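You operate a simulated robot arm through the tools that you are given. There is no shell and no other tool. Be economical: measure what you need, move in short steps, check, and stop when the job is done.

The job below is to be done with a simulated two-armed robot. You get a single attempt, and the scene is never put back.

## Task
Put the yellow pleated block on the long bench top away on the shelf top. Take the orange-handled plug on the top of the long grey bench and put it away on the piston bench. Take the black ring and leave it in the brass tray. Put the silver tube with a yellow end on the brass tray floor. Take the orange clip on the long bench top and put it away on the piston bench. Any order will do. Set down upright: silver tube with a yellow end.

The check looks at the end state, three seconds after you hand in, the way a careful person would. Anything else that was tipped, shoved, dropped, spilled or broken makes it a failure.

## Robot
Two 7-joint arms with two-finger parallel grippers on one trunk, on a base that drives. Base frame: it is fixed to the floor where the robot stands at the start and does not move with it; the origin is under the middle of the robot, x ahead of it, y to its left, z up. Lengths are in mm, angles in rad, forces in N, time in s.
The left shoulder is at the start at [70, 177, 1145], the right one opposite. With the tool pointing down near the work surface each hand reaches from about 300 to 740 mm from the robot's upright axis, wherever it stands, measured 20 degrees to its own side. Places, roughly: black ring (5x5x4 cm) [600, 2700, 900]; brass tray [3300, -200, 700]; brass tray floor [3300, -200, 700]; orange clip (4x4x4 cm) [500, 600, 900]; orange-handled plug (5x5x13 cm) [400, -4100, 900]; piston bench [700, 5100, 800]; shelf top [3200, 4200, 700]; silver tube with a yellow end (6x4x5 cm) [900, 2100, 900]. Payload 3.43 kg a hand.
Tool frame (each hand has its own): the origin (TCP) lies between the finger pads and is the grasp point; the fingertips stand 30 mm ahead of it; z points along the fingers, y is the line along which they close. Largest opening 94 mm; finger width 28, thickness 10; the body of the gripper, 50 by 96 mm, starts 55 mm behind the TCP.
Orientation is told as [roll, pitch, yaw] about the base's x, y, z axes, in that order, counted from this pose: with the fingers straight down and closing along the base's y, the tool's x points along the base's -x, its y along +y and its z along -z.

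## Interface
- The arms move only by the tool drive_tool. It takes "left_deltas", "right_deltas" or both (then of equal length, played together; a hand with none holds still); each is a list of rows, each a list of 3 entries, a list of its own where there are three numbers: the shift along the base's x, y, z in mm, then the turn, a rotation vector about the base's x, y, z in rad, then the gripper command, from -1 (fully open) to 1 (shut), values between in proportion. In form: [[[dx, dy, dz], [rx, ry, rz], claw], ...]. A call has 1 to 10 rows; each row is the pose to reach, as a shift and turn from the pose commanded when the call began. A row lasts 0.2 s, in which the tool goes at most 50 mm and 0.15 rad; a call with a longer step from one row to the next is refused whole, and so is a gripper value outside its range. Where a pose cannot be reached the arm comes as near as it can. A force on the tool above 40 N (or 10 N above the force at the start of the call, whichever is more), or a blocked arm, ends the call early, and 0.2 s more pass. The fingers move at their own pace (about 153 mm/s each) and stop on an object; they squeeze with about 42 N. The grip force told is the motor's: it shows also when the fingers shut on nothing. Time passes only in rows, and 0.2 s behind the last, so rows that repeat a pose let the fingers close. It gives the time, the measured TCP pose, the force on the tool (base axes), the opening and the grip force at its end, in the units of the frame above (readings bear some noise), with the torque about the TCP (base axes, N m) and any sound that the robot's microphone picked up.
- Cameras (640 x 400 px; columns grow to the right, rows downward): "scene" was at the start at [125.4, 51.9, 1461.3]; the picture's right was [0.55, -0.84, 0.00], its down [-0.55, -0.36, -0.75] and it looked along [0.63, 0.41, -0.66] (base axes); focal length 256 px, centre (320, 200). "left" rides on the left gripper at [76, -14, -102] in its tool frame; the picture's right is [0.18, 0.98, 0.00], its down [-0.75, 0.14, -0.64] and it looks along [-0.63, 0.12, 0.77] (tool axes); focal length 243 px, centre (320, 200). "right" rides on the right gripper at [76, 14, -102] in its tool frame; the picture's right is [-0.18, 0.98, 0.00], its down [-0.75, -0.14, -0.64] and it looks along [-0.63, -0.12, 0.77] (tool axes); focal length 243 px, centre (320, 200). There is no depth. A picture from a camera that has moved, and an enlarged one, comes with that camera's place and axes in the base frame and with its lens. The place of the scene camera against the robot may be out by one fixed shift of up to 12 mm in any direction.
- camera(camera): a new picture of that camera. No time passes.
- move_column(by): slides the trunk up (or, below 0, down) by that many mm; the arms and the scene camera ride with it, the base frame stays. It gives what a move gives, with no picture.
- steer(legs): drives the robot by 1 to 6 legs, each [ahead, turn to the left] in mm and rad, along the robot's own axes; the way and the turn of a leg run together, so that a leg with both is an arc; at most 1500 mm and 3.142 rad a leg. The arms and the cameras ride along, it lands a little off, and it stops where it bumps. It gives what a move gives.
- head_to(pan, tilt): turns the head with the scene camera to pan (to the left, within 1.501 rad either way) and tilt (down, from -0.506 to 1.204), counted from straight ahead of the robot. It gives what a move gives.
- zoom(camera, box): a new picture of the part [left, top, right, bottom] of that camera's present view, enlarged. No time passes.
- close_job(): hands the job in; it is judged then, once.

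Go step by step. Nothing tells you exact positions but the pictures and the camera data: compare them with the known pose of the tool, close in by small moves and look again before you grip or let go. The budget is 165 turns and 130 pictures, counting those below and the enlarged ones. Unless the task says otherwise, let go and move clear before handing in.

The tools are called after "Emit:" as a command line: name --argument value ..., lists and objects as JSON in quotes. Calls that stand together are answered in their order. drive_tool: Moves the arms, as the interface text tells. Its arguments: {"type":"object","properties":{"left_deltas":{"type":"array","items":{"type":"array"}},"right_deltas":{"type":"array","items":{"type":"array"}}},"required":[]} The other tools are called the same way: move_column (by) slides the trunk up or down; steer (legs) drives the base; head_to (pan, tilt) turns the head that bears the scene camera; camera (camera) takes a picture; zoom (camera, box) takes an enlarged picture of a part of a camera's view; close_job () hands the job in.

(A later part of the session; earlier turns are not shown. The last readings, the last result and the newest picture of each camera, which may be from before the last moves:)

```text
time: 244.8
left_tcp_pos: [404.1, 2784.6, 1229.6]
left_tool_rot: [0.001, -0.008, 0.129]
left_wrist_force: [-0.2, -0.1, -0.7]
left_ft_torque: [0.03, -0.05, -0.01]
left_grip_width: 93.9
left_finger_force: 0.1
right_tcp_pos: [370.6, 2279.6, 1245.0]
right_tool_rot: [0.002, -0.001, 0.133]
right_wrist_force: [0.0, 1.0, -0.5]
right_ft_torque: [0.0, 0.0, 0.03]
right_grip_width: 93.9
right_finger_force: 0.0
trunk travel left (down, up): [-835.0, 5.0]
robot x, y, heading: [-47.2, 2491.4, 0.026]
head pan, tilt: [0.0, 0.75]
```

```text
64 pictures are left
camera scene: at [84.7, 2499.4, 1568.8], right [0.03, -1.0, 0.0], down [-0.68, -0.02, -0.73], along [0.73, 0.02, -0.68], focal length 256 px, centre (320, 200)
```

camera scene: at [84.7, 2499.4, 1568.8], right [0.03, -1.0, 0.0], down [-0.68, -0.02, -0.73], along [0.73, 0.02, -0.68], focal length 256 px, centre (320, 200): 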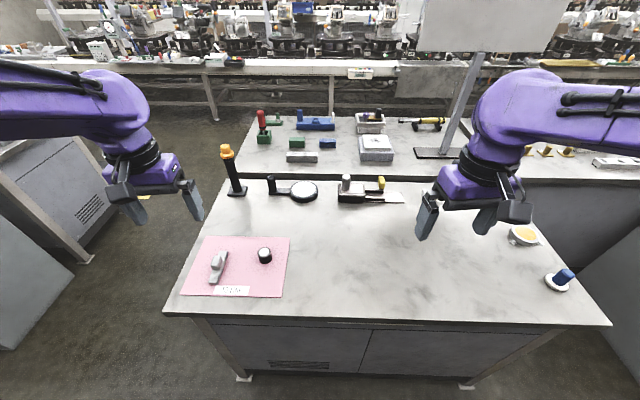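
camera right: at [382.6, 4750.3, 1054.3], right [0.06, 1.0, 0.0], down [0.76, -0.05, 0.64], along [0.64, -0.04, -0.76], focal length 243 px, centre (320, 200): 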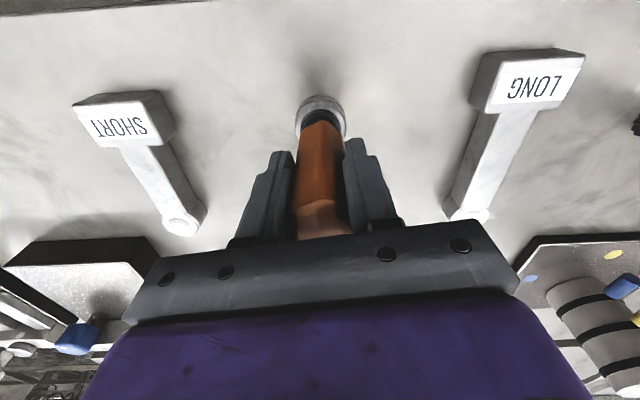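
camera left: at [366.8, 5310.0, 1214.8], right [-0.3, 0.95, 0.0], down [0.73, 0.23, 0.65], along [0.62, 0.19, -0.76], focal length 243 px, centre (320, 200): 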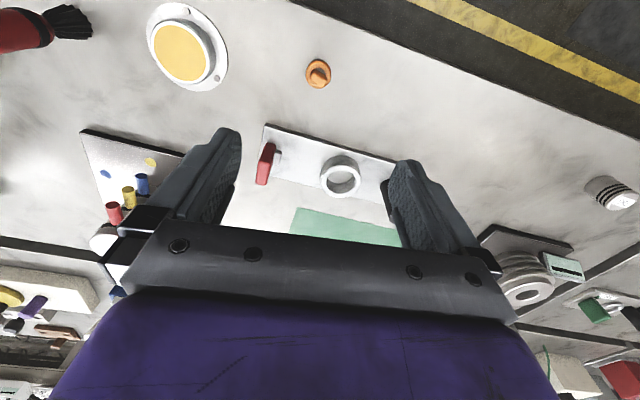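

Emit:
zoom --camera "scene" --box '[160, 130, 420, 310]'

Emit:
zoom --camera "scene" --box '[400, 100, 640, 310]'

```text
2.22 times, centred on (290, 220) of scene
camera zoom: at [84.7, 2499.4, 1568.8], right [0.03, -1.0, 0.0], down [-0.68, -0.02, -0.73], along [0.73, 0.02, -0.68], focal length 568 px, centre (387, 156)
```

zoom: 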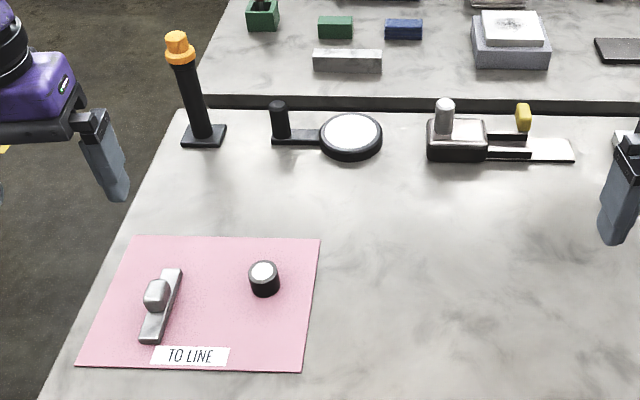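

```text
1.90 times, centred on (520, 205) of scene
camera zoom: at [84.7, 2499.4, 1568.8], right [0.03, -1.0, 0.0], down [-0.68, -0.02, -0.73], along [0.73, 0.02, -0.68], focal length 487 px, centre (-61, 190)
```

zoom: 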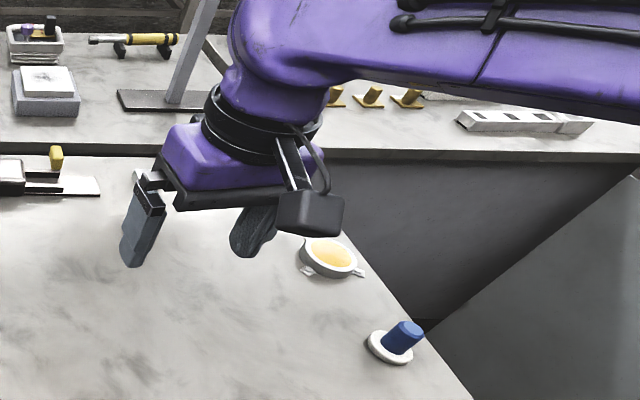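

The black ring is at ≈(567,2694) on the pink mat. The tube may be hidden behind the right hand; I'll move that hand aside.

Emit:
drive_tool --right_deltas '[[[-20, -40, 0], [0, 0, 0], -1], [[-40, -80, 0], [0, 0, 0], -1], [[-60, -120, 0], [0, 0, 0], -1], [[-60, -160, 0], [0, 0, 0], -1], [[-60, -200, 0], [0, 0, 0], -1]]'

Emit:
zoom --camera "scene" --box '[320, 80, 640, 280]'

```text
time: 246.0
left_tcp_pos: [405.4, 2784.0, 1230.0]
left_tool_rot: [0.002, -0.006, 0.127]
left_wrist_force: [-0.4, -0.4, -0.4]
left_ft_torque: [-0.02, -0.03, 0.0]
left_grip_width: 94.1
left_finger_force: 0.1
right_tcp_pos: [312.7, 2090.1, 1245.4]
right_tool_rot: [0.01, -0.011, 0.13]
right_wrist_force: [0.2, -0.4, -5.7]
right_ft_torque: [0.0, 0.07, -0.03]
right_grip_width: 93.7
right_finger_force: 0.2
right hand out of reach, approached as far as the arm can: row 5
trunk travel left (down, up): [-835.0, 5.0]
robot x, y, heading: [-50.1, 2490.1, 0.027]
head pan, tilt: [0.0, 0.75]
```

```text
2.00 times, centred on (480, 180) of scene
camera zoom: at [85.3, 2497.8, 1568.7], right [0.03, -1.0, 0.0], down [-0.68, -0.02, -0.73], along [0.73, 0.02, -0.68], focal length 511 px, centre (0, 240)
```

zoom: 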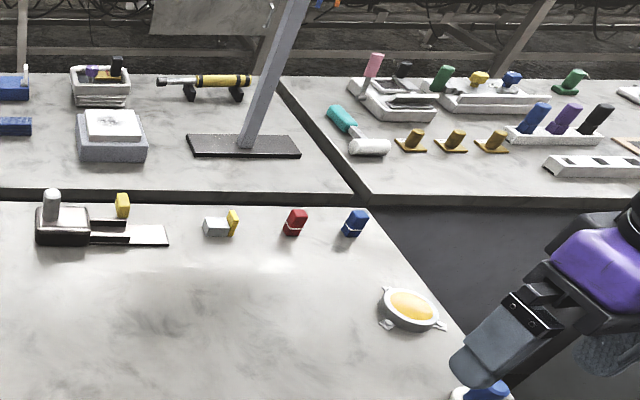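

The tube (silver block with a yellow end) lies at ≈(895,2060). I'll shift the robot to y≈2270 and closer to the bench to inspect it with the right hand camera.

Emit:
steer --legs '[[0, -1.597], [220, 0], [0, 1.57], [90, 0]]'

Emit:
zoom --camera "scene" --box '[260, 100, 500, 250]'

```text
time: 256.1
left_tcp_pos: [498.2, 2560.6, 1231.8]
left_tool_rot: [0.002, -0.011, 0.116]
left_wrist_force: [-1.0, 1.3, -0.2]
left_ft_torque: [-0.04, -0.06, -0.02]
left_grip_width: 93.9
left_finger_force: 0.0
right_tcp_pos: [397.6, 1866.9, 1244.1]
right_tool_rot: [0.008, -0.003, 0.122]
right_wrist_force: [-0.3, -0.4, 0.9]
right_ft_torque: [-0.05, -0.07, -0.02]
right_grip_width: 93.9
right_finger_force: 0.0
trunk travel left (down, up): [-835.0, 5.0]
robot x, y, heading: [41.8, 2267.3, 0.019]
head pan, tilt: [0.0, 0.75]
```

```text
2.67 times, centred on (380, 175) of scene
camera zoom: at [173.3, 2277.6, 1569.3], right [0.01, -1.0, 0.0], down [-0.68, -0.01, -0.73], along [0.73, 0.01, -0.68], focal length 682 px, centre (160, 267)
```

zoom: 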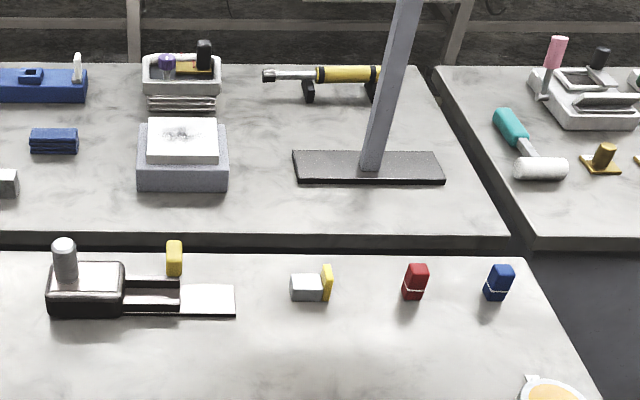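

I'll bring the right hand near the tube for a close look.

Emit:
drive_tool --right_deltas '[[[30, 20, 0], [0, 0, 0], -1], [[60, 40, 0], [0, 0, 0], -1], [[90, 60, 0], [0, 0, 0], -1], [[120, 80, 0], [0, 0, 0], -1], [[150, 100, 0], [0, 0, 0], -1], [[180, 120, -20], [0, 0, 0], -1], [[210, 140, -40], [0, 0, 0], -1], [[240, 160, -60], [0, 0, 0], -1], [[270, 180, -80], [0, 0, 0], -1], [[302, 198, -94], [0, 0, 0], -1]]'

Emit:
camera --camera "right"

Emit:
zoom --camera "right" --box '[220, 60, 420, 210]'

```text
time: 258.3
left_tcp_pos: [506.6, 2560.4, 1228.2]
left_tool_rot: [0.001, -0.002, 0.116]
left_wrist_force: [0.3, 0.5, -0.6]
left_ft_torque: [-0.01, -0.01, -0.02]
left_grip_width: 94.3
left_finger_force: 0.0
right_tcp_pos: [709.5, 2065.3, 1146.6]
right_tool_rot: [0.007, 0.003, 0.119]
right_wrist_force: [-0.2, 0.5, 0.0]
right_ft_torque: [0.0, 0.01, 0.0]
right_grip_width: 94.0
right_finger_force: 0.0
trunk travel left (down, up): [-835.0, 5.0]
robot x, y, heading: [44.4, 2269.0, 0.006]
head pan, tilt: [0.0, 0.75]
```

```text
59 pictures are left
camera right: at [630.9, 2068.8, 1249.3], right [0.06, 1.0, 0.01], down [0.77, -0.05, 0.64], along [0.64, -0.04, -0.77], focal length 243 px, centre (320, 200)
```

right: 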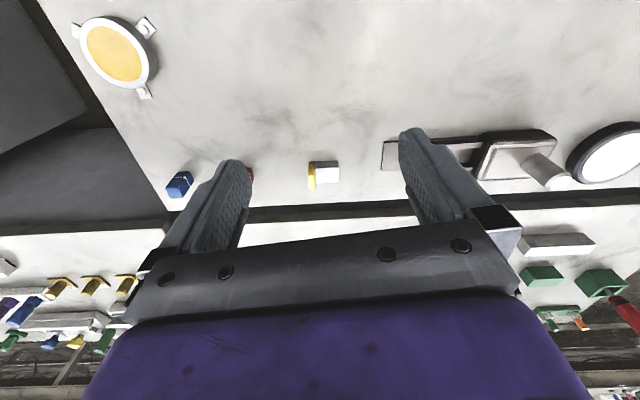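

```text
2.67 times, centred on (320, 135) of right
camera zoom: at [630.9, 2068.8, 1249.3], right [0.06, 1.0, 0.01], down [0.77, -0.05, 0.64], along [0.64, -0.04, -0.77], focal length 647 px, centre (320, 373)
```

zoom: 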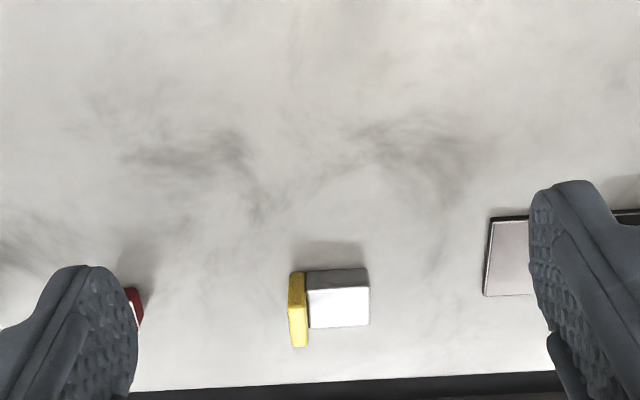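

I'll zoom harder on the tube and its red/blue neighbours to understand its form.

Emit:
zoom --camera "scene" --box '[355, 190, 459, 225]'

Emit:
zoom --camera "right" --box '[290, 140, 360, 200]'

```text
6.15 times, centred on (407, 208) of scene
camera zoom: at [184.1, 2279.0, 1568.3], right [0.01, -1.0, 0.0], down [-0.68, -0.01, -0.73], along [0.73, 0.01, -0.68], focal length 1573 px, centre (-215, 154)
```

zoom: 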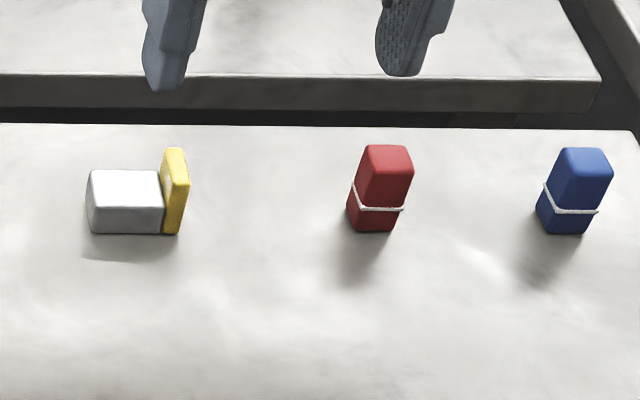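

```text
6.67 times, centred on (325, 170) of right
camera zoom: at [630.9, 2068.8, 1249.3], right [0.06, 1.0, 0.01], down [0.77, -0.05, 0.64], along [0.64, -0.04, -0.77], focal length 1618 px, centre (287, 400)
```

zoom: 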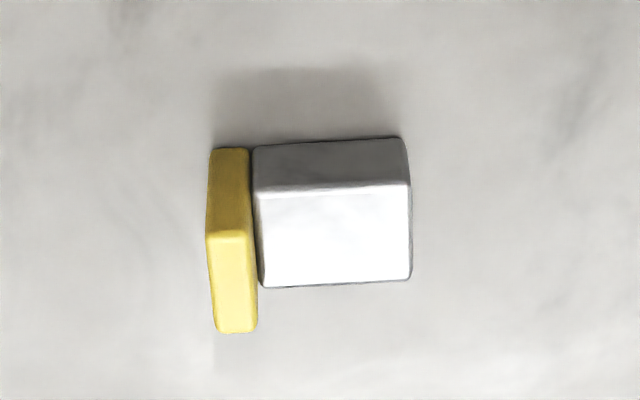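

The piece is L-shaped and already upright (5 cm tall yellow end flush at the bottom), so I'll keep its orientation. It's at ≈(880,2060); I'll move in a bit and lower the trunk to extend the reach.

Emit:
steer --legs '[[35, 0]]'

Emit:
move_column --by -130

Emit:
drive_tool --right_deltas '[[[15, 0, 20], [0, -0.1, 0], -1], [[30, 0, 40], [0, -0.2, 0], -1], [[45, 0, 50], [0, -0.3, 0], -1], [[60, 0, 50], [0, -0.4, 0], -1], [[75, 0, 50], [0, -0.5, 0], -1], [[75, 0, 50], [0, -0.5, 0], -1]]'

Emit:
camera --camera "right"

```text
time: 259.1
left_tcp_pos: [528.8, 2559.5, 1235.1]
left_tool_rot: [0.002, -0.016, 0.118]
left_wrist_force: [-0.2, -0.1, 1.2]
left_ft_torque: [0.01, -0.07, -0.01]
left_grip_width: 94.1
left_finger_force: 0.1
right_tcp_pos: [733.6, 2063.0, 1152.3]
right_tool_rot: [0.008, -0.009, 0.12]
right_wrist_force: [-0.6, 0.5, 0.6]
right_ft_torque: [0.07, -0.05, -0.02]
right_grip_width: 94.2
right_finger_force: 0.0
trunk travel left (down, up): [-835.0, 5.0]
robot x, y, heading: [76.5, 2267.4, 0.009]
head pan, tilt: [0.0, 0.75]
```

```text
time: 260.7
left_tcp_pos: [537.7, 2559.2, 1098.1]
left_tool_rot: [0.0, -0.008, 0.116]
left_wrist_force: [0.0, 0.2, 0.4]
left_ft_torque: [-0.01, 0.0, 0.01]
left_grip_width: 93.9
left_finger_force: 0.1
right_tcp_pos: [740.1, 2063.4, 1019.0]
right_tool_rot: [0.008, 0.0, 0.119]
right_wrist_force: [0.0, 0.4, 0.2]
right_ft_torque: [0.0, 0.0, -0.01]
right_grip_width: 94.2
right_finger_force: 0.1
trunk travel left (down, up): [-705.0, 135.0]
robot x, y, heading: [80.0, 2267.9, 0.015]
head pan, tilt: [0.0, 0.75]
```

```text
time: 262.1
left_tcp_pos: [538.4, 2559.2, 1099.8]
left_tool_rot: [0.002, -0.007, 0.117]
left_wrist_force: [0.0, -0.8, 0.3]
left_ft_torque: [0.0, 0.01, 0.0]
left_grip_width: 93.7
left_finger_force: 0.1
right_tcp_pos: [816.4, 2064.5, 1068.6]
right_tool_rot: [-0.055, -0.498, 0.137]
right_wrist_force: [0.3, 0.5, 0.2]
right_ft_torque: [0.02, -0.03, 0.01]
right_grip_width: 94.0
right_finger_force: 0.1
trunk travel left (down, up): [-705.0, 135.0]
robot x, y, heading: [76.2, 2272.7, 0.013]
head pan, tilt: [0.0, 0.75]
```

```text
55 pictures are left
camera right: at [698.4, 2067.5, 1122.3], right [0.05, 1.0, 0.04], down [0.36, -0.06, 0.93], along [0.93, -0.04, -0.37], focal length 243 px, centre (320, 200)
```

right: 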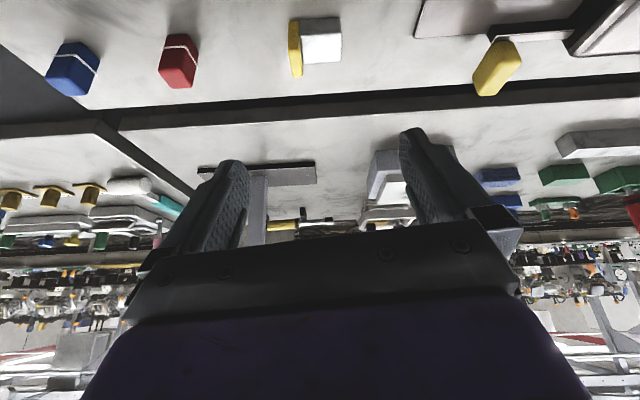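

The tilted hand reaches. Tube centre ≈(877,2062). I'll approach and stop short to check.

Emit:
drive_tool --right_deltas '[[[10, -1, -40], [0, 0, 0], -1], [[20, -2, -80], [0, 0, 0], -1], [[30, -2, -115], [0, 0, 0], -1], [[40, -2, -145], [0, 0, 0], -1], [[40, -2, -145], [0, 0, 0], -1]]'

Emit:
camera --camera "right"

Emit:
zoom --camera "scene" --box '[340, 130, 480, 230]'

```text
time: 263.3
left_tcp_pos: [537.3, 2559.6, 1099.8]
left_tool_rot: [0.0, -0.006, 0.117]
left_wrist_force: [-0.5, 0.0, -0.2]
left_ft_torque: [0.02, -0.01, 0.02]
left_grip_width: 94.1
left_finger_force: 0.0
right_tcp_pos: [854.8, 2061.0, 923.8]
right_tool_rot: [-0.057, -0.498, 0.135]
right_wrist_force: [0.4, -0.9, -1.5]
right_ft_torque: [-0.02, -0.03, 0.01]
right_grip_width: 94.1
right_finger_force: 0.2
trunk travel left (down, up): [-705.0, 135.0]
robot x, y, heading: [77.9, 2269.7, 0.02]
head pan, tilt: [0.0, 0.75]
```

```text
54 pictures are left
camera right: at [737.1, 2064.7, 976.9], right [0.05, 1.0, 0.04], down [0.36, -0.06, 0.93], along [0.93, -0.04, -0.37], focal length 243 px, centre (320, 200)
```

right: 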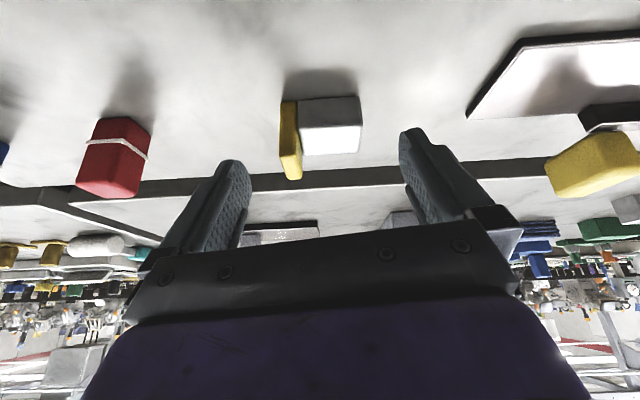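

```text
4.00 times, centred on (410, 180) of scene
camera zoom: at [214.7, 2278.3, 1438.6], right [0.01, -1.0, 0.0], down [-0.68, -0.01, -0.73], along [0.73, 0.01, -0.68], focal length 1022 px, centre (-40, 280)
```

zoom: 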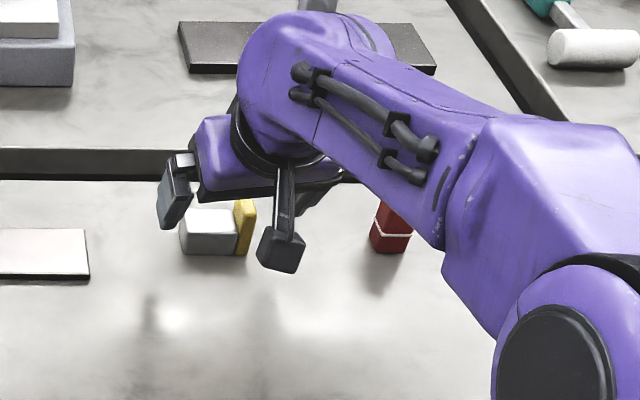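

Aligned. Final approach and close.

Emit:
drive_tool --right_deltas '[[[9, 0, -17], [0, 0, 0], -1], [[18, 0, -34], [0, 0, 0], -1], [[18, 0, -34], [0, 0, 0], -1], [[18, 0, -34], [0, 0, 0], 0], [[18, 0, -34], [0, 0, 0], 1], [[18, 0, -34], [0, 0, 0], 1], [[18, 0, -34], [0, 0, 0], 1]]'

Emit:
camera --camera "right"

```text
time: 264.9
left_tcp_pos: [536.9, 2560.2, 1099.8]
left_tool_rot: [0.003, -0.008, 0.115]
left_wrist_force: [-0.2, -0.6, 0.1]
left_ft_torque: [-0.02, -0.01, 0.02]
left_grip_width: 94.2
left_finger_force: 0.0
right_tcp_pos: [864.6, 2057.5, 889.8]
right_tool_rot: [-0.055, -0.499, 0.135]
right_wrist_force: [1.5, 0.8, 3.9]
right_ft_torque: [0.12, -0.15, -0.01]
right_grip_width: 58.4
right_finger_force: 41.8
right hand out of reach, approached as far as the arm can: row 2, 3, 4, 5, 6, 7
trunk travel left (down, up): [-705.0, 135.0]
robot x, y, heading: [78.4, 2274.9, 0.013]
head pan, tilt: [0.0, 0.75]
```

```text
52 pictures are left
camera right: at [746.5, 2061.3, 943.5], right [0.05, 1.0, 0.04], down [0.36, -0.06, 0.93], along [0.93, -0.04, -0.37], focal length 243 px, centre (320, 200)
```

right: 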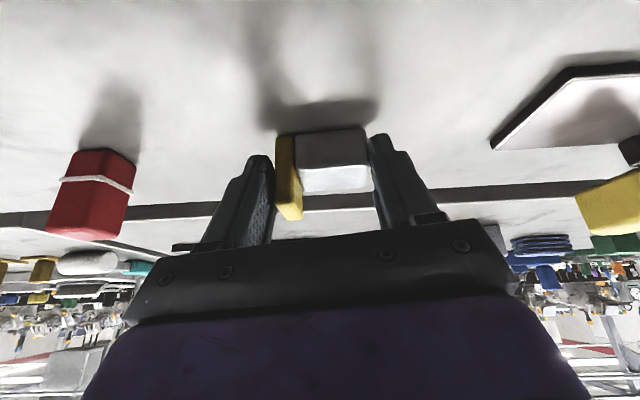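

Gripped (58 mm). Lift gently and pull back, then level the hand.

Emit:
drive_tool --right_deltas '[[[-12, 0, 25], [0, 0, 0], 1], [[-15, 0, 60], [0, 0, 0], 1], [[-25, 0, 100], [0, 0, 0], 1], [[-45, 0, 140], [0, 0, 0], 1], [[-75, 0, 175], [0, 0, 0], 1], [[-105, 0, 210], [0, 0.1, 0], 1], [[-135, 0, 240], [0, 0.2, 0], 1], [[-165, 0, 260], [0, 0.3, 0], 1], [[-200, 0, 270], [0, 0.4, 0], 1], [[-240, 0, 280], [0, 0.5, 0], 1]]'

Emit:
camera --camera "right"

Emit:
camera --camera "left"

```text
time: 267.1
left_tcp_pos: [535.4, 2559.1, 1100.3]
left_tool_rot: [0.001, -0.008, 0.115]
left_wrist_force: [0.4, -0.1, 0.4]
left_ft_torque: [0.02, -0.06, 0.0]
left_grip_width: 94.1
left_finger_force: 0.1
right_tcp_pos: [622.5, 2057.3, 1170.8]
right_tool_rot: [0.008, 0.001, 0.12]
right_wrist_force: [-0.6, -0.4, 0.4]
right_ft_torque: [0.01, -0.03, 0.0]
right_grip_width: 58.0
right_finger_force: 42.0
trunk travel left (down, up): [-705.0, 135.0]
robot x, y, heading: [79.5, 2271.0, 0.016]
head pan, tilt: [0.0, 0.75]
```

```text
51 pictures are left
camera right: at [543.9, 2060.3, 1273.6], right [0.07, 1.0, 0.01], down [0.77, -0.06, 0.64], along [0.64, -0.04, -0.77], focal length 243 px, centre (320, 200)
```

right: 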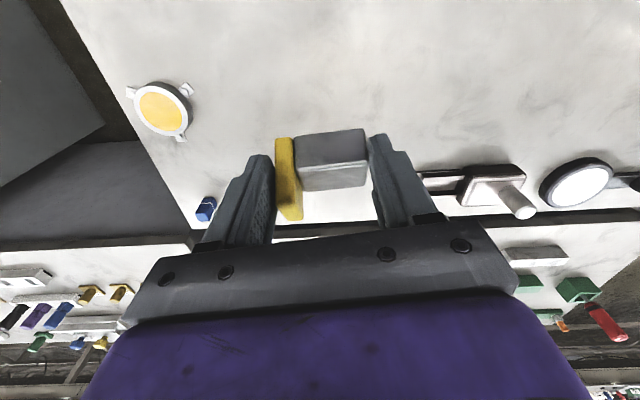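

```text
50 pictures are left
camera left: at [462.5, 2537.3, 1202.0], right [-0.3, 0.95, 0.0], down [0.73, 0.23, 0.65], along [0.62, 0.19, -0.76], focal length 243 px, centre (320, 200)
```

left: 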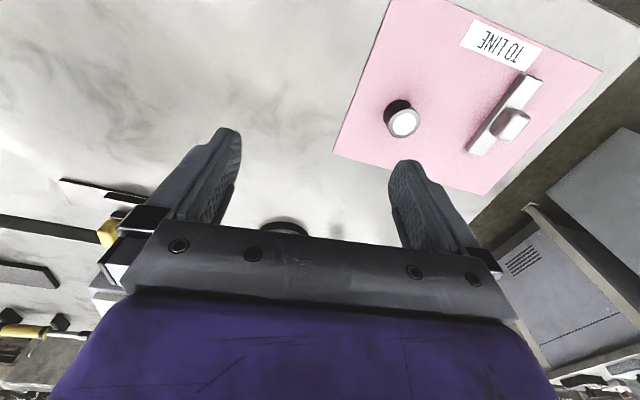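

The tube is held. Now the black ring at ≈(552,2678): move the left hand above it.

Emit:
drive_tool --left_deltas '[[[5, 40, 0], [0, 0, 0], -1], [[10, 80, 0], [0, 0, 0], -1], [[17, 119, -20], [0, 0, 0], -1], [[17, 119, -60], [0, 0, 0], -1], [[17, 119, -95], [0, 0, 0], -1], [[17, 119, -95], [0, 0, 0], -1]]'

Emit:
camera --camera "left"

Emit:
zoom --camera "left" --box '[220, 30, 420, 155]'

```text
time: 268.5
left_tcp_pos: [554.8, 2678.3, 1003.1]
left_tool_rot: [0.0, -0.007, 0.114]
left_wrist_force: [0.0, 0.0, 0.2]
left_ft_torque: [-0.04, 0.01, 0.01]
left_grip_width: 94.1
left_finger_force: 0.1
right_tcp_pos: [624.7, 2056.9, 1169.8]
right_tool_rot: [0.01, -0.001, 0.119]
right_wrist_force: [0.2, 0.0, -0.3]
right_ft_torque: [0.01, -0.01, -0.01]
right_grip_width: 56.9
right_finger_force: 41.8
trunk travel left (down, up): [-705.0, 135.0]
robot x, y, heading: [78.8, 2272.9, 0.013]
head pan, tilt: [0.0, 0.75]
```

```text
49 pictures are left
camera left: at [480.6, 2655.9, 1104.9], right [-0.3, 0.95, 0.0], down [0.73, 0.23, 0.65], along [0.62, 0.19, -0.76], focal length 243 px, centre (320, 200)
```

left: 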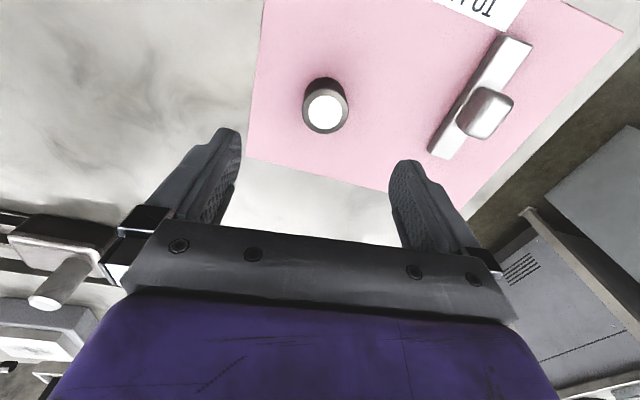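

```text
3.20 times, centred on (320, 92) of left
camera zoom: at [480.6, 2655.9, 1104.9], right [-0.3, 0.95, 0.0], down [0.73, 0.23, 0.65], along [0.62, 0.19, -0.76], focal length 776 px, centre (320, 544)
```

zoom: 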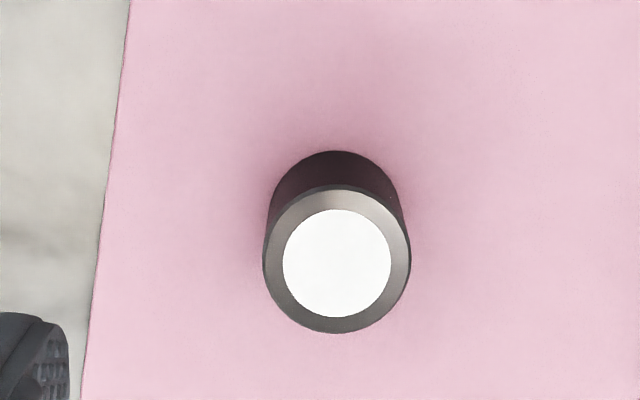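

Centred within 5 mm; lower and grip the ring.

Emit:
drive_tool --left_deltas '[[[0, 5, -40], [0, 0, 0], -1], [[0, 5, -80], [0, 0, 0], -1], [[0, 5, -105], [0, 0, 0], -1], [[0, 5, -115], [0, 0, 0], -1], [[0, 5, -115], [0, 0, 0], 0], [[0, 5, -115], [0, 0, 0], 1], [[0, 5, -115], [0, 0, 0], 1], [[0, 5, -115], [0, 0, 0], 1]]'

Emit:
drive_tool --left_deltas '[[[0, 0, 40], [0, 0, 0], 1], [[0, 0, 85], [0, 0, 0], 1], [[0, 0, 130], [0, 0, 0], 1], [[0, 0, 175], [0, 0, 0], 1], [[0, 0, 220], [0, 0, 0], 1], [[0, 0, 265], [0, 0, 0], 1], [[-30, -20, 290], [0, 0, 0], 1], [[-60, -50, 290], [0, 0, 0], 1], [[-90, -80, 290], [0, 0, 0], 1]]' --right_deltas '[[[-20, 15, 0], [0, 0, 0], 1], [[-40, 30, 0], [0, 0, 0], 1], [[-60, 45, 0], [0, 0, 0], 1], [[-80, 60, 0], [0, 0, 0], 1], [[-100, 70, 0], [0, 0, 0], 1], [[-120, 80, 0], [0, 0, 0], 1], [[-140, 80, 0], [0, 0, 0], 1], [[-140, 80, 0], [0, 0, 0], 1], [[-140, 80, 0], [0, 0, 0], 1]]'

Emit:
camera --camera "left"

```text
time: 270.3
left_tcp_pos: [554.5, 2682.1, 890.5]
left_tool_rot: [0.002, -0.005, 0.115]
left_wrist_force: [-0.3, 0.2, -0.1]
left_ft_torque: [-0.05, -0.05, 0.04]
left_grip_width: 39.8
left_finger_force: 42.0
right_tcp_pos: [623.6, 2056.7, 1169.4]
right_tool_rot: [0.009, 0.001, 0.117]
right_wrist_force: [-0.6, -0.5, 0.4]
right_ft_torque: [0.0, 0.01, 0.03]
right_grip_width: 57.0
right_finger_force: 42.1
trunk travel left (down, up): [-705.0, 135.0]
robot x, y, heading: [82.9, 2268.2, 0.014]
head pan, tilt: [0.0, 0.75]
```

```text
time: 272.3
left_tcp_pos: [487.5, 2625.9, 1173.4]
left_tool_rot: [-0.016, -0.003, 0.121]
left_wrist_force: [0.6, 0.2, 0.2]
left_ft_torque: [-0.04, 0.0, 0.04]
left_grip_width: 39.9
left_finger_force: 42.3
left hand out of reach, approached as far as the arm can: row 9
right_tcp_pos: [484.4, 2138.5, 1169.7]
right_tool_rot: [0.004, 0.001, 0.119]
right_wrist_force: [-0.3, 0.8, -0.7]
right_ft_torque: [-0.03, 0.02, 0.0]
right_grip_width: 56.6
right_finger_force: 41.5
trunk travel left (down, up): [-705.0, 135.0]
robot x, y, heading: [81.6, 2272.8, 0.017]
head pan, tilt: [0.0, 0.75]
```

```text
47 pictures are left
camera left: at [413.8, 2604.5, 1275.7], right [-0.3, 0.95, -0.02], down [0.73, 0.24, 0.64], along [0.62, 0.18, -0.77], focal length 243 px, centre (320, 200)
```

left: 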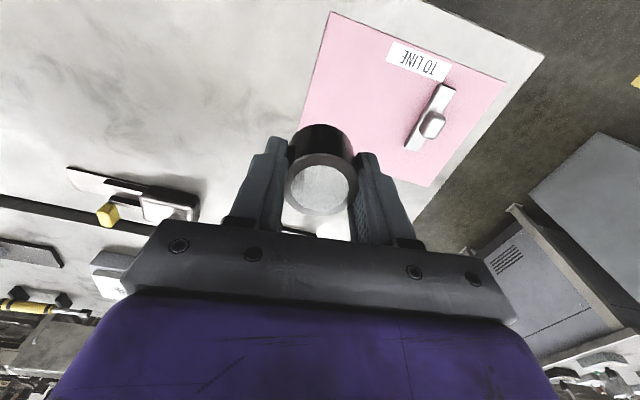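

Both held. Raise the trunk and drive around via the gap at y≈3570 to the east aisle.

Emit:
move_column --by 100

Emit:
steer --legs '[[-310, 0], [0, 1.555], [1270, 0], [0, -1.57], [1000, 0]]'

Emit:
head_to --pan 0.0 --tilt 0.35

Emit:
camera --camera "scene"

```text
time: 273.7
left_tcp_pos: [488.7, 2622.2, 1275.0]
left_tool_rot: [-0.014, -0.004, 0.119]
left_wrist_force: [0.1, 0.3, -0.4]
left_ft_torque: [0.04, 0.01, 0.0]
left_grip_width: 40.0
left_finger_force: 42.0
right_tcp_pos: [485.7, 2138.4, 1268.9]
right_tool_rot: [0.009, 0.001, 0.119]
right_wrist_force: [0.8, 0.0, -1.3]
right_ft_torque: [0.0, 0.0, -0.02]
right_grip_width: 56.2
right_finger_force: 42.0
trunk travel left (down, up): [-805.0, 35.0]
robot x, y, heading: [76.0, 2269.9, 0.014]
head pan, tilt: [0.0, 0.75]
```

```text
time: 294.2
left_tcp_pos: [1211.7, 3890.0, 1274.4]
left_tool_rot: [-0.013, -0.004, 0.105]
left_wrist_force: [-0.2, 0.9, -0.6]
left_ft_torque: [0.0, -0.03, 0.03]
left_grip_width: 39.6
left_finger_force: 42.1
right_tcp_pos: [1201.6, 3404.7, 1269.8]
right_tool_rot: [0.009, 0.001, 0.104]
right_wrist_force: [0.1, -0.3, -1.5]
right_ft_torque: [0.0, 0.02, -0.02]
right_grip_width: 55.6
right_finger_force: 41.9
trunk travel left (down, up): [-805.0, 35.0]
robot x, y, heading: [796.2, 3545.0, -0.004]
head pan, tilt: [0.0, 0.75]
```

```text
time: 295.1
left_tcp_pos: [1212.7, 3891.3, 1273.0]
left_tool_rot: [-0.018, -0.003, 0.105]
left_wrist_force: [-0.2, -0.6, -0.7]
left_ft_torque: [0.02, -0.01, -0.01]
left_grip_width: 39.9
left_finger_force: 42.4
right_tcp_pos: [1202.1, 3405.8, 1268.6]
right_tool_rot: [0.009, -0.001, 0.103]
right_wrist_force: [-0.3, -0.9, -0.1]
right_ft_torque: [0.02, 0.01, -0.01]
right_grip_width: 55.8
right_finger_force: 42.2
trunk travel left (down, up): [-805.0, 35.0]
robot x, y, heading: [798.6, 3543.3, -0.003]
head pan, tilt: [0.0, 0.351]
```

```text
46 pictures are left
camera scene: at [945.7, 3550.3, 1574.0], right [0.0, -1.0, 0.0], down [-0.34, 0.0, -0.94], along [0.94, 0.0, -0.34], focal length 256 px, centre (320, 200)
```

scene: 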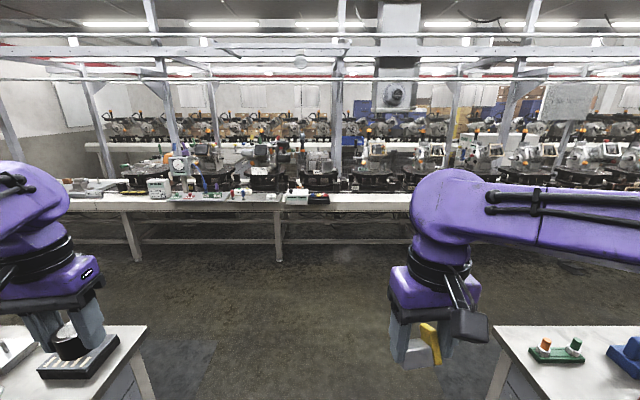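

Clear floor ahead. Go to the east aisle and turn south to y≈1100.

Emit:
zoom --camera "scene" --box '[60, 130, 360, 270]'

Emit:
steer --legs '[[1250, 0], [0, -1.57], [1500, 0], [900, 0]]'

Emit:
head_to --pan 0.35 --tilt 0.35

Emit:
camera --camera "scene"

```text
2.13 times, centred on (210, 200) of scene
camera zoom: at [945.7, 3550.3, 1574.0], right [0.0, -1.0, 0.0], down [-0.34, 0.0, -0.94], along [0.94, 0.0, -0.34], focal length 545 px, centre (555, 200)
```

zoom: 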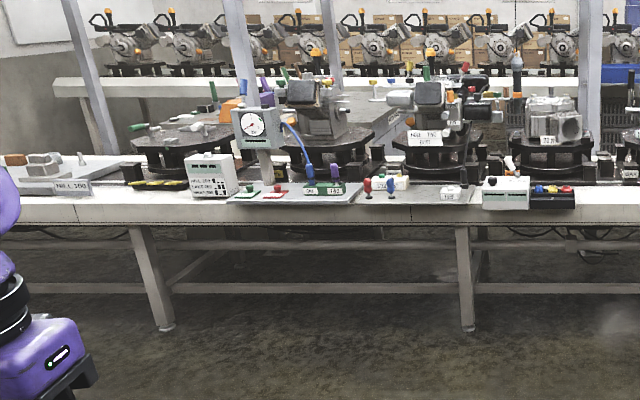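

```text
time: 316.5
left_tcp_pos: [2430.7, 760.2, 1274.5]
left_tool_rot: [-0.017, -0.005, -1.466]
left_wrist_force: [-0.8, -0.1, -1.1]
left_ft_torque: [-0.02, 0.0, 0.01]
left_grip_width: 39.6
left_finger_force: 42.0
right_tcp_pos: [1945.3, 770.7, 1270.1]
right_tool_rot: [0.011, 0.0, -1.468]
right_wrist_force: [-0.3, 0.6, -0.2]
right_ft_torque: [-0.02, 0.01, 0.02]
right_grip_width: 55.7
right_finger_force: 41.7
trunk travel left (down, up): [-805.0, 35.0]
robot x, y, heading: [2085.1, 1174.6, -1.576]
head pan, tilt: [0.0, 0.351]
```

```text
time: 317.3
left_tcp_pos: [2431.6, 758.2, 1273.7]
left_tool_rot: [-0.017, -0.004, -1.466]
left_wrist_force: [0.7, 0.4, -1.4]
left_ft_torque: [0.01, 0.0, -0.01]
left_grip_width: 39.6
left_finger_force: 41.9
right_tcp_pos: [1944.8, 769.2, 1269.8]
right_tool_rot: [0.009, 0.0, -1.467]
right_wrist_force: [0.4, -1.4, -0.8]
right_ft_torque: [0.05, -0.04, 0.02]
right_grip_width: 55.7
right_finger_force: 41.5
trunk travel left (down, up): [-805.0, 35.0]
robot x, y, heading: [2086.9, 1175.2, -1.573]
head pan, tilt: [0.351, 0.351]
```

```text
44 pictures are left
camera scene: at [2121.0, 1041.9, 1574.1], right [-0.94, -0.34, 0.0], down [-0.12, 0.32, -0.94], along [0.32, -0.88, -0.34], focal length 256 px, centre (320, 200)
```

scene: 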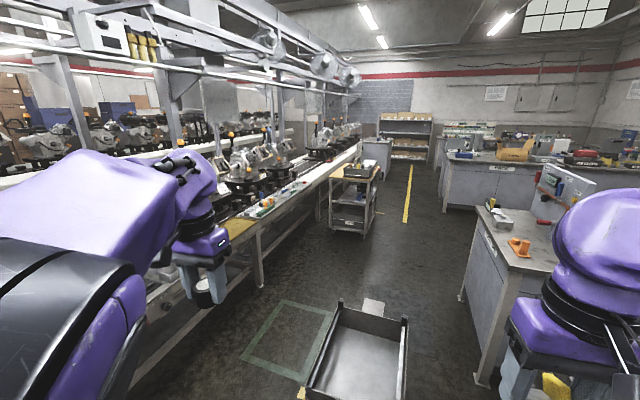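

The golden tray is on the line near (3285,-390). A dark bin stands on the floor in front of it. I'll zoom on these.

Emit:
zoom --camera "scene" --box '[190, 170, 450, 400]'

```text
1.74 times, centred on (320, 285) of scene
camera zoom: at [2121.0, 1041.9, 1574.1], right [-0.94, -0.34, 0.0], down [-0.12, 0.32, -0.94], along [0.32, -0.88, -0.34], focal length 444 px, centre (320, 52)
```

zoom: 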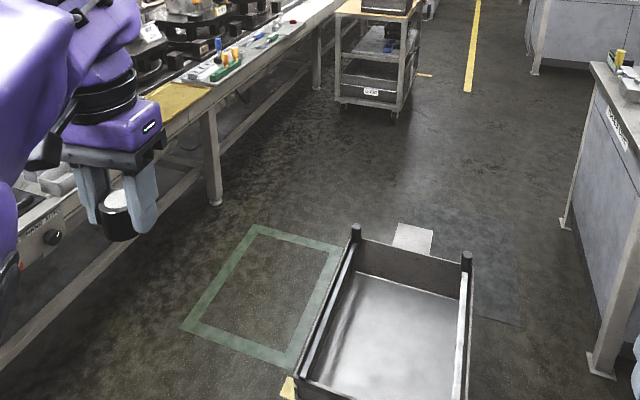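

The bin on the floor (x≈2030–2470) leaves no safe room to pass, so I'll reach the tray from the south, going round by the west aisle. First back north and west.

Emit:
steer --legs '[[0, 1.57], [0, 1.574], [1500, 0], [880, 0], [0, 1.57], [1500, 0]]'

Emit:
steer --legs '[[830, 0], [0, 1.57], [1500, 0]]'

```text
time: 347.4
left_tcp_pos: [216.4, 3332.2, 1275.7]
left_tool_rot: [-0.016, -0.007, -3.104]
left_wrist_force: [-0.3, -0.3, -1.0]
left_ft_torque: [0.01, 0.02, 0.0]
left_grip_width: 39.7
left_finger_force: 41.9
right_tcp_pos: [260.8, 3816.3, 1269.4]
right_tool_rot: [0.009, -0.001, -3.106]
right_wrist_force: [-0.3, 0.8, -0.7]
right_ft_torque: [0.06, 0.01, -0.02]
right_grip_width: 55.6
right_finger_force: 42.3
trunk travel left (down, up): [-805.0, 35.0]
robot x, y, heading: [652.7, 3648.4, 3.074]
head pan, tilt: [0.351, 0.351]
```

```text
time: 362.7
left_tcp_pos: [54.2, 1776.1, 1273.8]
left_tool_rot: [-0.017, -0.007, -1.531]
left_wrist_force: [0.9, -0.2, -0.7]
left_ft_torque: [-0.02, 0.06, -0.04]
left_grip_width: 39.9
left_finger_force: 42.1
right_tcp_pos: [-429.3, 1817.8, 1269.2]
right_tool_rot: [0.008, -0.001, -1.533]
right_wrist_force: [-0.3, -0.4, -1.5]
right_ft_torque: [-0.01, 0.01, 0.0]
right_grip_width: 55.8
right_finger_force: 41.9
trunk travel left (down, up): [-805.0, 35.0]
robot x, y, heading: [-265.2, 2209.7, -1.641]
head pan, tilt: [0.351, 0.351]
```

I'll continue south and stop to face the south half of the front bench for a look.

Emit:
steer --legs '[[0, 0.075], [1500, 0], [1350, 0], [0, 1.57]]'

Emit:
head_to --pan 0.0 --tilt 0.6

Emit:
camera --camera "scene"

```text
time: 380.7
left_tcp_pos: [160.0, -280.9, 1274.4]
left_tool_rot: [-0.017, -0.003, 0.108]
left_wrist_force: [-0.3, -0.2, 0.2]
left_ft_torque: [0.02, -0.02, 0.02]
left_grip_width: 39.9
left_finger_force: 41.8
right_tcp_pos: [150.4, -768.3, 1269.0]
right_tool_rot: [0.008, 0.0, 0.104]
right_wrist_force: [0.4, 0.7, -1.0]
right_ft_torque: [-0.03, 0.02, -0.03]
right_grip_width: 55.9
right_finger_force: 41.7
trunk travel left (down, up): [-805.0, 35.0]
robot x, y, heading: [-252.3, -629.9, -0.003]
head pan, tilt: [0.351, 0.351]
```

```text
time: 381.5
left_tcp_pos: [160.5, -280.8, 1274.5]
left_tool_rot: [-0.02, -0.003, 0.105]
left_wrist_force: [-0.5, -1.4, -0.4]
left_ft_torque: [0.01, -0.03, 0.0]
left_grip_width: 39.7
left_finger_force: 42.4
right_tcp_pos: [151.9, -766.3, 1268.4]
right_tool_rot: [0.009, 0.001, 0.105]
right_wrist_force: [-0.4, -0.1, 0.2]
right_ft_torque: [0.0, 0.0, 0.01]
right_grip_width: 55.5
right_finger_force: 42.6
trunk travel left (down, up): [-805.0, 35.0]
robot x, y, heading: [-254.1, -631.8, -0.001]
head pan, tilt: [0.0, 0.6]
```

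```text
42 pictures are left
camera scene: at [-111.0, -621.9, 1551.4], right [0.0, -1.0, 0.0], down [-0.56, 0.0, -0.83], along [0.83, 0.0, -0.56], focal length 256 px, centre (320, 200)
```

scene: 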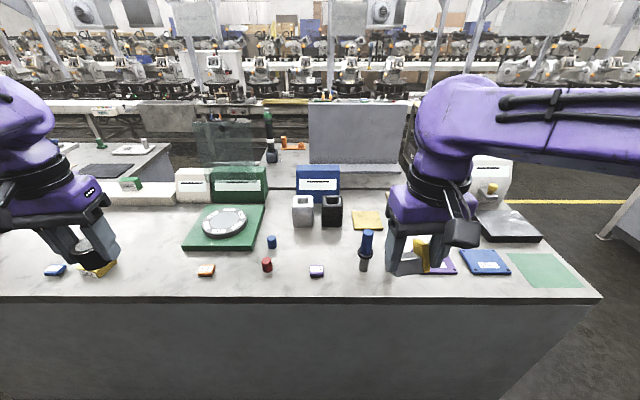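

Emit:
zoom --camera "scene" --box '[160, 150, 500, 290]'

```text
1.88 times, centred on (330, 220) of scene
camera zoom: at [-111.0, -621.9, 1551.4], right [0.0, -1.0, 0.0], down [-0.56, 0.0, -0.83], along [0.83, 0.0, -0.56], focal length 481 px, centre (301, 162)
```

zoom: 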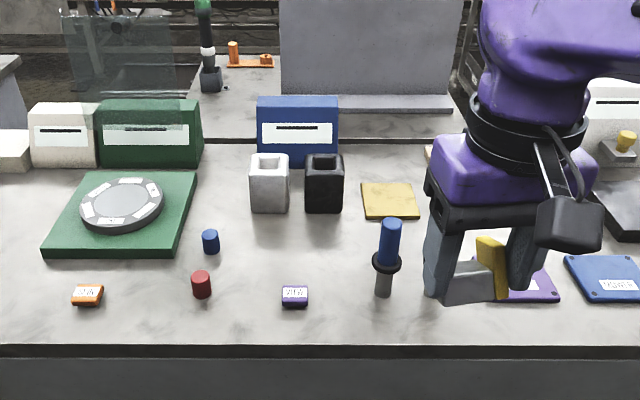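

Nothing pleated here. Continue to the tray from the south side.

Emit:
steer --legs '[[0, -1.57], [1500, 0], [70, 0], [0, 1.57], [1500, 0], [800, 0]]'

Emit:
steer --legs '[[0, 1.57], [1200, 0], [0, -1.0]]'

Emit:
head_to --pan 0.1 --tilt 0.5

Emit:
camera --camera "scene"

```text
time: 408.2
left_tcp_pos: [2445.3, -1938.1, 1273.8]
left_tool_rot: [-0.017, -0.006, 0.083]
left_wrist_force: [0.0, -0.3, -0.1]
left_ft_torque: [-0.02, 0.02, 0.0]
left_grip_width: 39.8
left_finger_force: 41.8
right_tcp_pos: [2422.9, -2424.9, 1269.2]
right_tool_rot: [0.009, -0.002, 0.081]
right_wrist_force: [0.5, -0.2, -0.8]
right_ft_torque: [-0.03, 0.01, 0.01]
right_grip_width: 55.7
right_finger_force: 42.3
trunk travel left (down, up): [-805.0, 35.0]
robot x, y, heading: [2023.7, -2277.2, -0.026]
head pan, tilt: [0.0, 0.6]
```

```text
time: 420.8
left_tcp_pos: [2219.2, -537.0, 1273.7]
left_tool_rot: [-0.016, -0.004, 0.658]
left_wrist_force: [-0.6, -1.3, -1.1]
left_ft_torque: [0.03, 0.02, 0.0]
left_grip_width: 39.9
left_finger_force: 41.8
right_tcp_pos: [2464.5, -956.9, 1270.0]
right_tool_rot: [0.008, 0.0, 0.654]
right_wrist_force: [0.4, -0.6, -1.4]
right_ft_torque: [-0.02, 0.01, -0.02]
right_grip_width: 55.7
right_finger_force: 41.7
trunk travel left (down, up): [-805.0, 35.0]
robot x, y, heading: [2047.4, -1053.3, 0.551]
head pan, tilt: [0.0, 0.6]
```

```text
time: 421.5
left_tcp_pos: [2220.1, -537.5, 1273.0]
left_tool_rot: [-0.019, -0.003, 0.659]
left_wrist_force: [0.2, -0.1, 0.4]
left_ft_torque: [-0.02, 0.01, 0.02]
left_grip_width: 39.9
left_finger_force: 42.2
right_tcp_pos: [2466.4, -957.4, 1270.0]
right_tool_rot: [0.01, 0.0, 0.654]
right_wrist_force: [-0.2, 0.8, -0.2]
right_ft_torque: [-0.01, 0.01, -0.01]
right_grip_width: 55.9
right_finger_force: 42.3
trunk travel left (down, up): [-805.0, 35.0]
robot x, y, heading: [2049.9, -1054.0, 0.549]
head pan, tilt: [0.099, 0.499]
```

```text
40 pictures are left
camera scene: at [2168.1, -963.9, 1560.4], right [0.6, -0.8, 0.0], down [-0.38, -0.29, -0.88], along [0.7, 0.53, -0.48], focal length 256 px, centre (320, 200)
```

scene: 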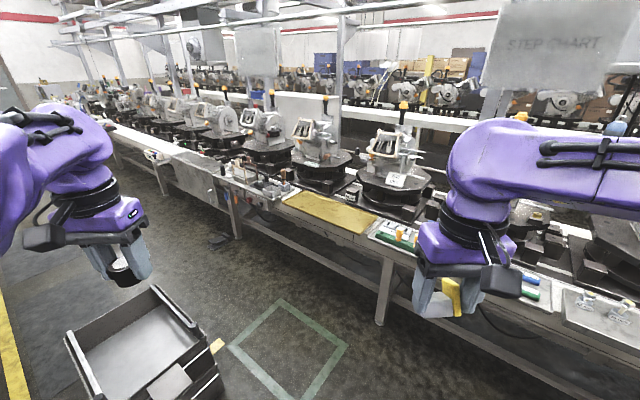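

The brass tray is clearly seen: x≈3190–3420, y≈-420..140. I'll drive straight up to about (2780,-600).

Emit:
steer --legs '[[840, 0]]'

Emit:
head_to --pan 0.05 --tilt 0.75

Emit:
camera --camera "scene"

```text
time: 425.9
left_tcp_pos: [2924.3, -102.6, 1274.4]
left_tool_rot: [-0.018, -0.002, 0.662]
left_wrist_force: [-0.8, -0.5, -0.8]
left_ft_torque: [0.02, 0.01, 0.0]
left_grip_width: 39.6
left_finger_force: 41.7
right_tcp_pos: [3172.0, -522.9, 1271.1]
right_tool_rot: [0.01, -0.002, 0.661]
right_wrist_force: [-0.6, -0.9, -1.0]
right_ft_torque: [-0.01, -0.03, 0.01]
right_grip_width: 55.9
right_finger_force: 41.8
trunk travel left (down, up): [-805.0, 35.0]
robot x, y, heading: [2754.9, -617.6, 0.55]
head pan, tilt: [0.099, 0.499]
```

```text
time: 426.7
left_tcp_pos: [2924.3, -102.3, 1273.7]
left_tool_rot: [-0.018, -0.002, 0.662]
left_wrist_force: [-0.1, -0.6, 0.4]
left_ft_torque: [-0.04, -0.03, -0.04]
left_grip_width: 39.9
left_finger_force: 42.4
right_tcp_pos: [3173.5, -521.4, 1269.6]
right_tool_rot: [0.009, 0.001, 0.656]
right_wrist_force: [0.5, 0.9, -0.5]
right_ft_torque: [-0.02, -0.01, 0.02]
right_grip_width: 55.6
right_finger_force: 42.5
trunk travel left (down, up): [-805.0, 35.0]
robot x, y, heading: [2752.8, -616.2, 0.554]
head pan, tilt: [0.051, 0.75]
```

```text
39 pictures are left
camera scene: at [2870.6, -536.7, 1538.5], right [0.57, -0.82, 0.0], down [-0.56, -0.39, -0.73], along [0.6, 0.42, -0.68], focal length 256 px, centre (320, 200)
```

scene: 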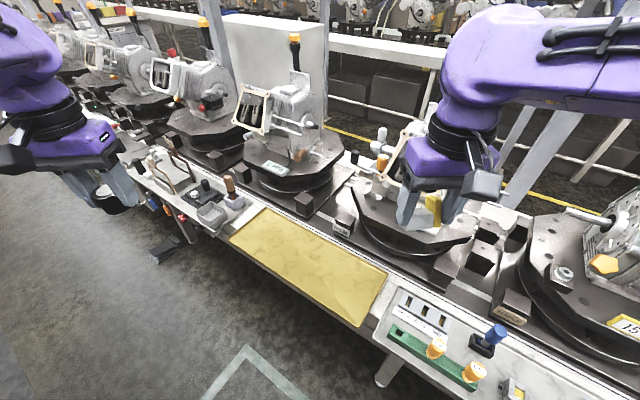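

Tray corners: x≈3185–3415, y≈-450..155. I'll lower the trunk and bring the left hand with the ring over (3285,-190).

Emit:
move_column --by -200

Emit:
drive_tool --left_deltas '[[[40, -10, 0], [0, 0, 0], 1], [[80, -20, 0], [0, 0, 0], 1], [[120, -30, 0], [0, 0, 0], 1], [[160, -40, 0], [0, 0, 0], 1], [[200, -50, 0], [0, 0, 0], 1], [[240, -60, 0], [0, 0, 0], 1], [[280, -70, 0], [0, 0, 0], 1], [[320, -80, 0], [0, 0, 0], 1], [[361, -88, 0], [0, 0, 0], 1], [[361, -88, 0], [0, 0, 0], 1]]'

Emit:
camera --camera "left"

Emit:
camera --camera "scene"

```text
time: 428.8
left_tcp_pos: [2925.4, -102.5, 1073.7]
left_tool_rot: [-0.018, -0.004, 0.661]
left_wrist_force: [0.6, 0.7, -0.8]
left_ft_torque: [0.0, 0.0, 0.0]
left_grip_width: 39.8
left_finger_force: 42.3
right_tcp_pos: [3171.9, -522.3, 1069.1]
right_tool_rot: [0.01, -0.001, 0.657]
right_wrist_force: [0.7, -0.1, -1.0]
right_ft_torque: [-0.03, 0.04, 0.03]
right_grip_width: 55.8
right_finger_force: 42.2
trunk travel left (down, up): [-605.0, 235.0]
robot x, y, heading: [2753.6, -616.5, 0.552]
head pan, tilt: [0.051, 0.75]
```

```text
time: 431.0
left_tcp_pos: [3235.4, -181.7, 1072.6]
left_tool_rot: [-0.018, 0.0, 0.661]
left_wrist_force: [0.5, 0.2, -0.8]
left_ft_torque: [0.01, 0.02, -0.03]
left_grip_width: 39.5
left_finger_force: 42.5
left hand out of reach, approached as far as the arm can: row 8, 9, 10
right_tcp_pos: [3174.4, -522.5, 1068.1]
right_tool_rot: [0.009, 0.0, 0.658]
right_wrist_force: [0.1, -0.5, -1.5]
right_ft_torque: [-0.05, 0.02, 0.04]
right_grip_width: 55.9
right_finger_force: 42.3
trunk travel left (down, up): [-605.0, 235.0]
robot x, y, heading: [2754.3, -614.0, 0.553]
head pan, tilt: [0.051, 0.75]
```

```text
38 pictures are left
camera left: at [3183.9, -238.9, 1175.7], right [-0.75, 0.66, -0.02], down [0.5, 0.58, 0.64], along [0.43, 0.47, -0.77], focal length 243 px, centre (320, 200)
```

left: 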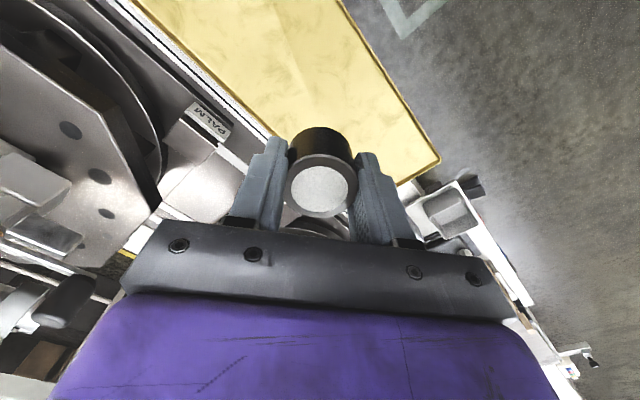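

```text
37 pictures are left
camera scene: at [2871.4, -536.8, 1338.3], right [0.57, -0.82, 0.0], down [-0.56, -0.39, -0.73], along [0.6, 0.42, -0.68], focal length 256 px, centre (320, 200)
```

scene: 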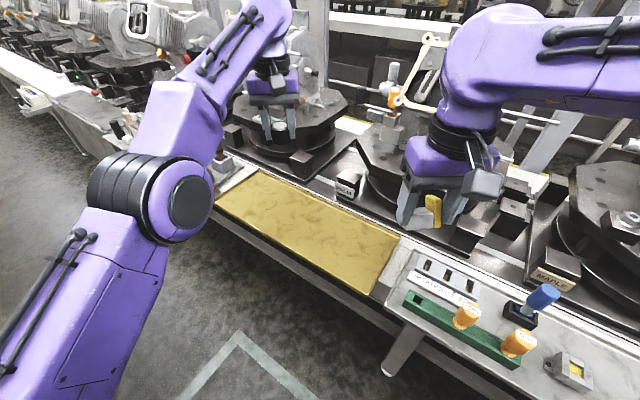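

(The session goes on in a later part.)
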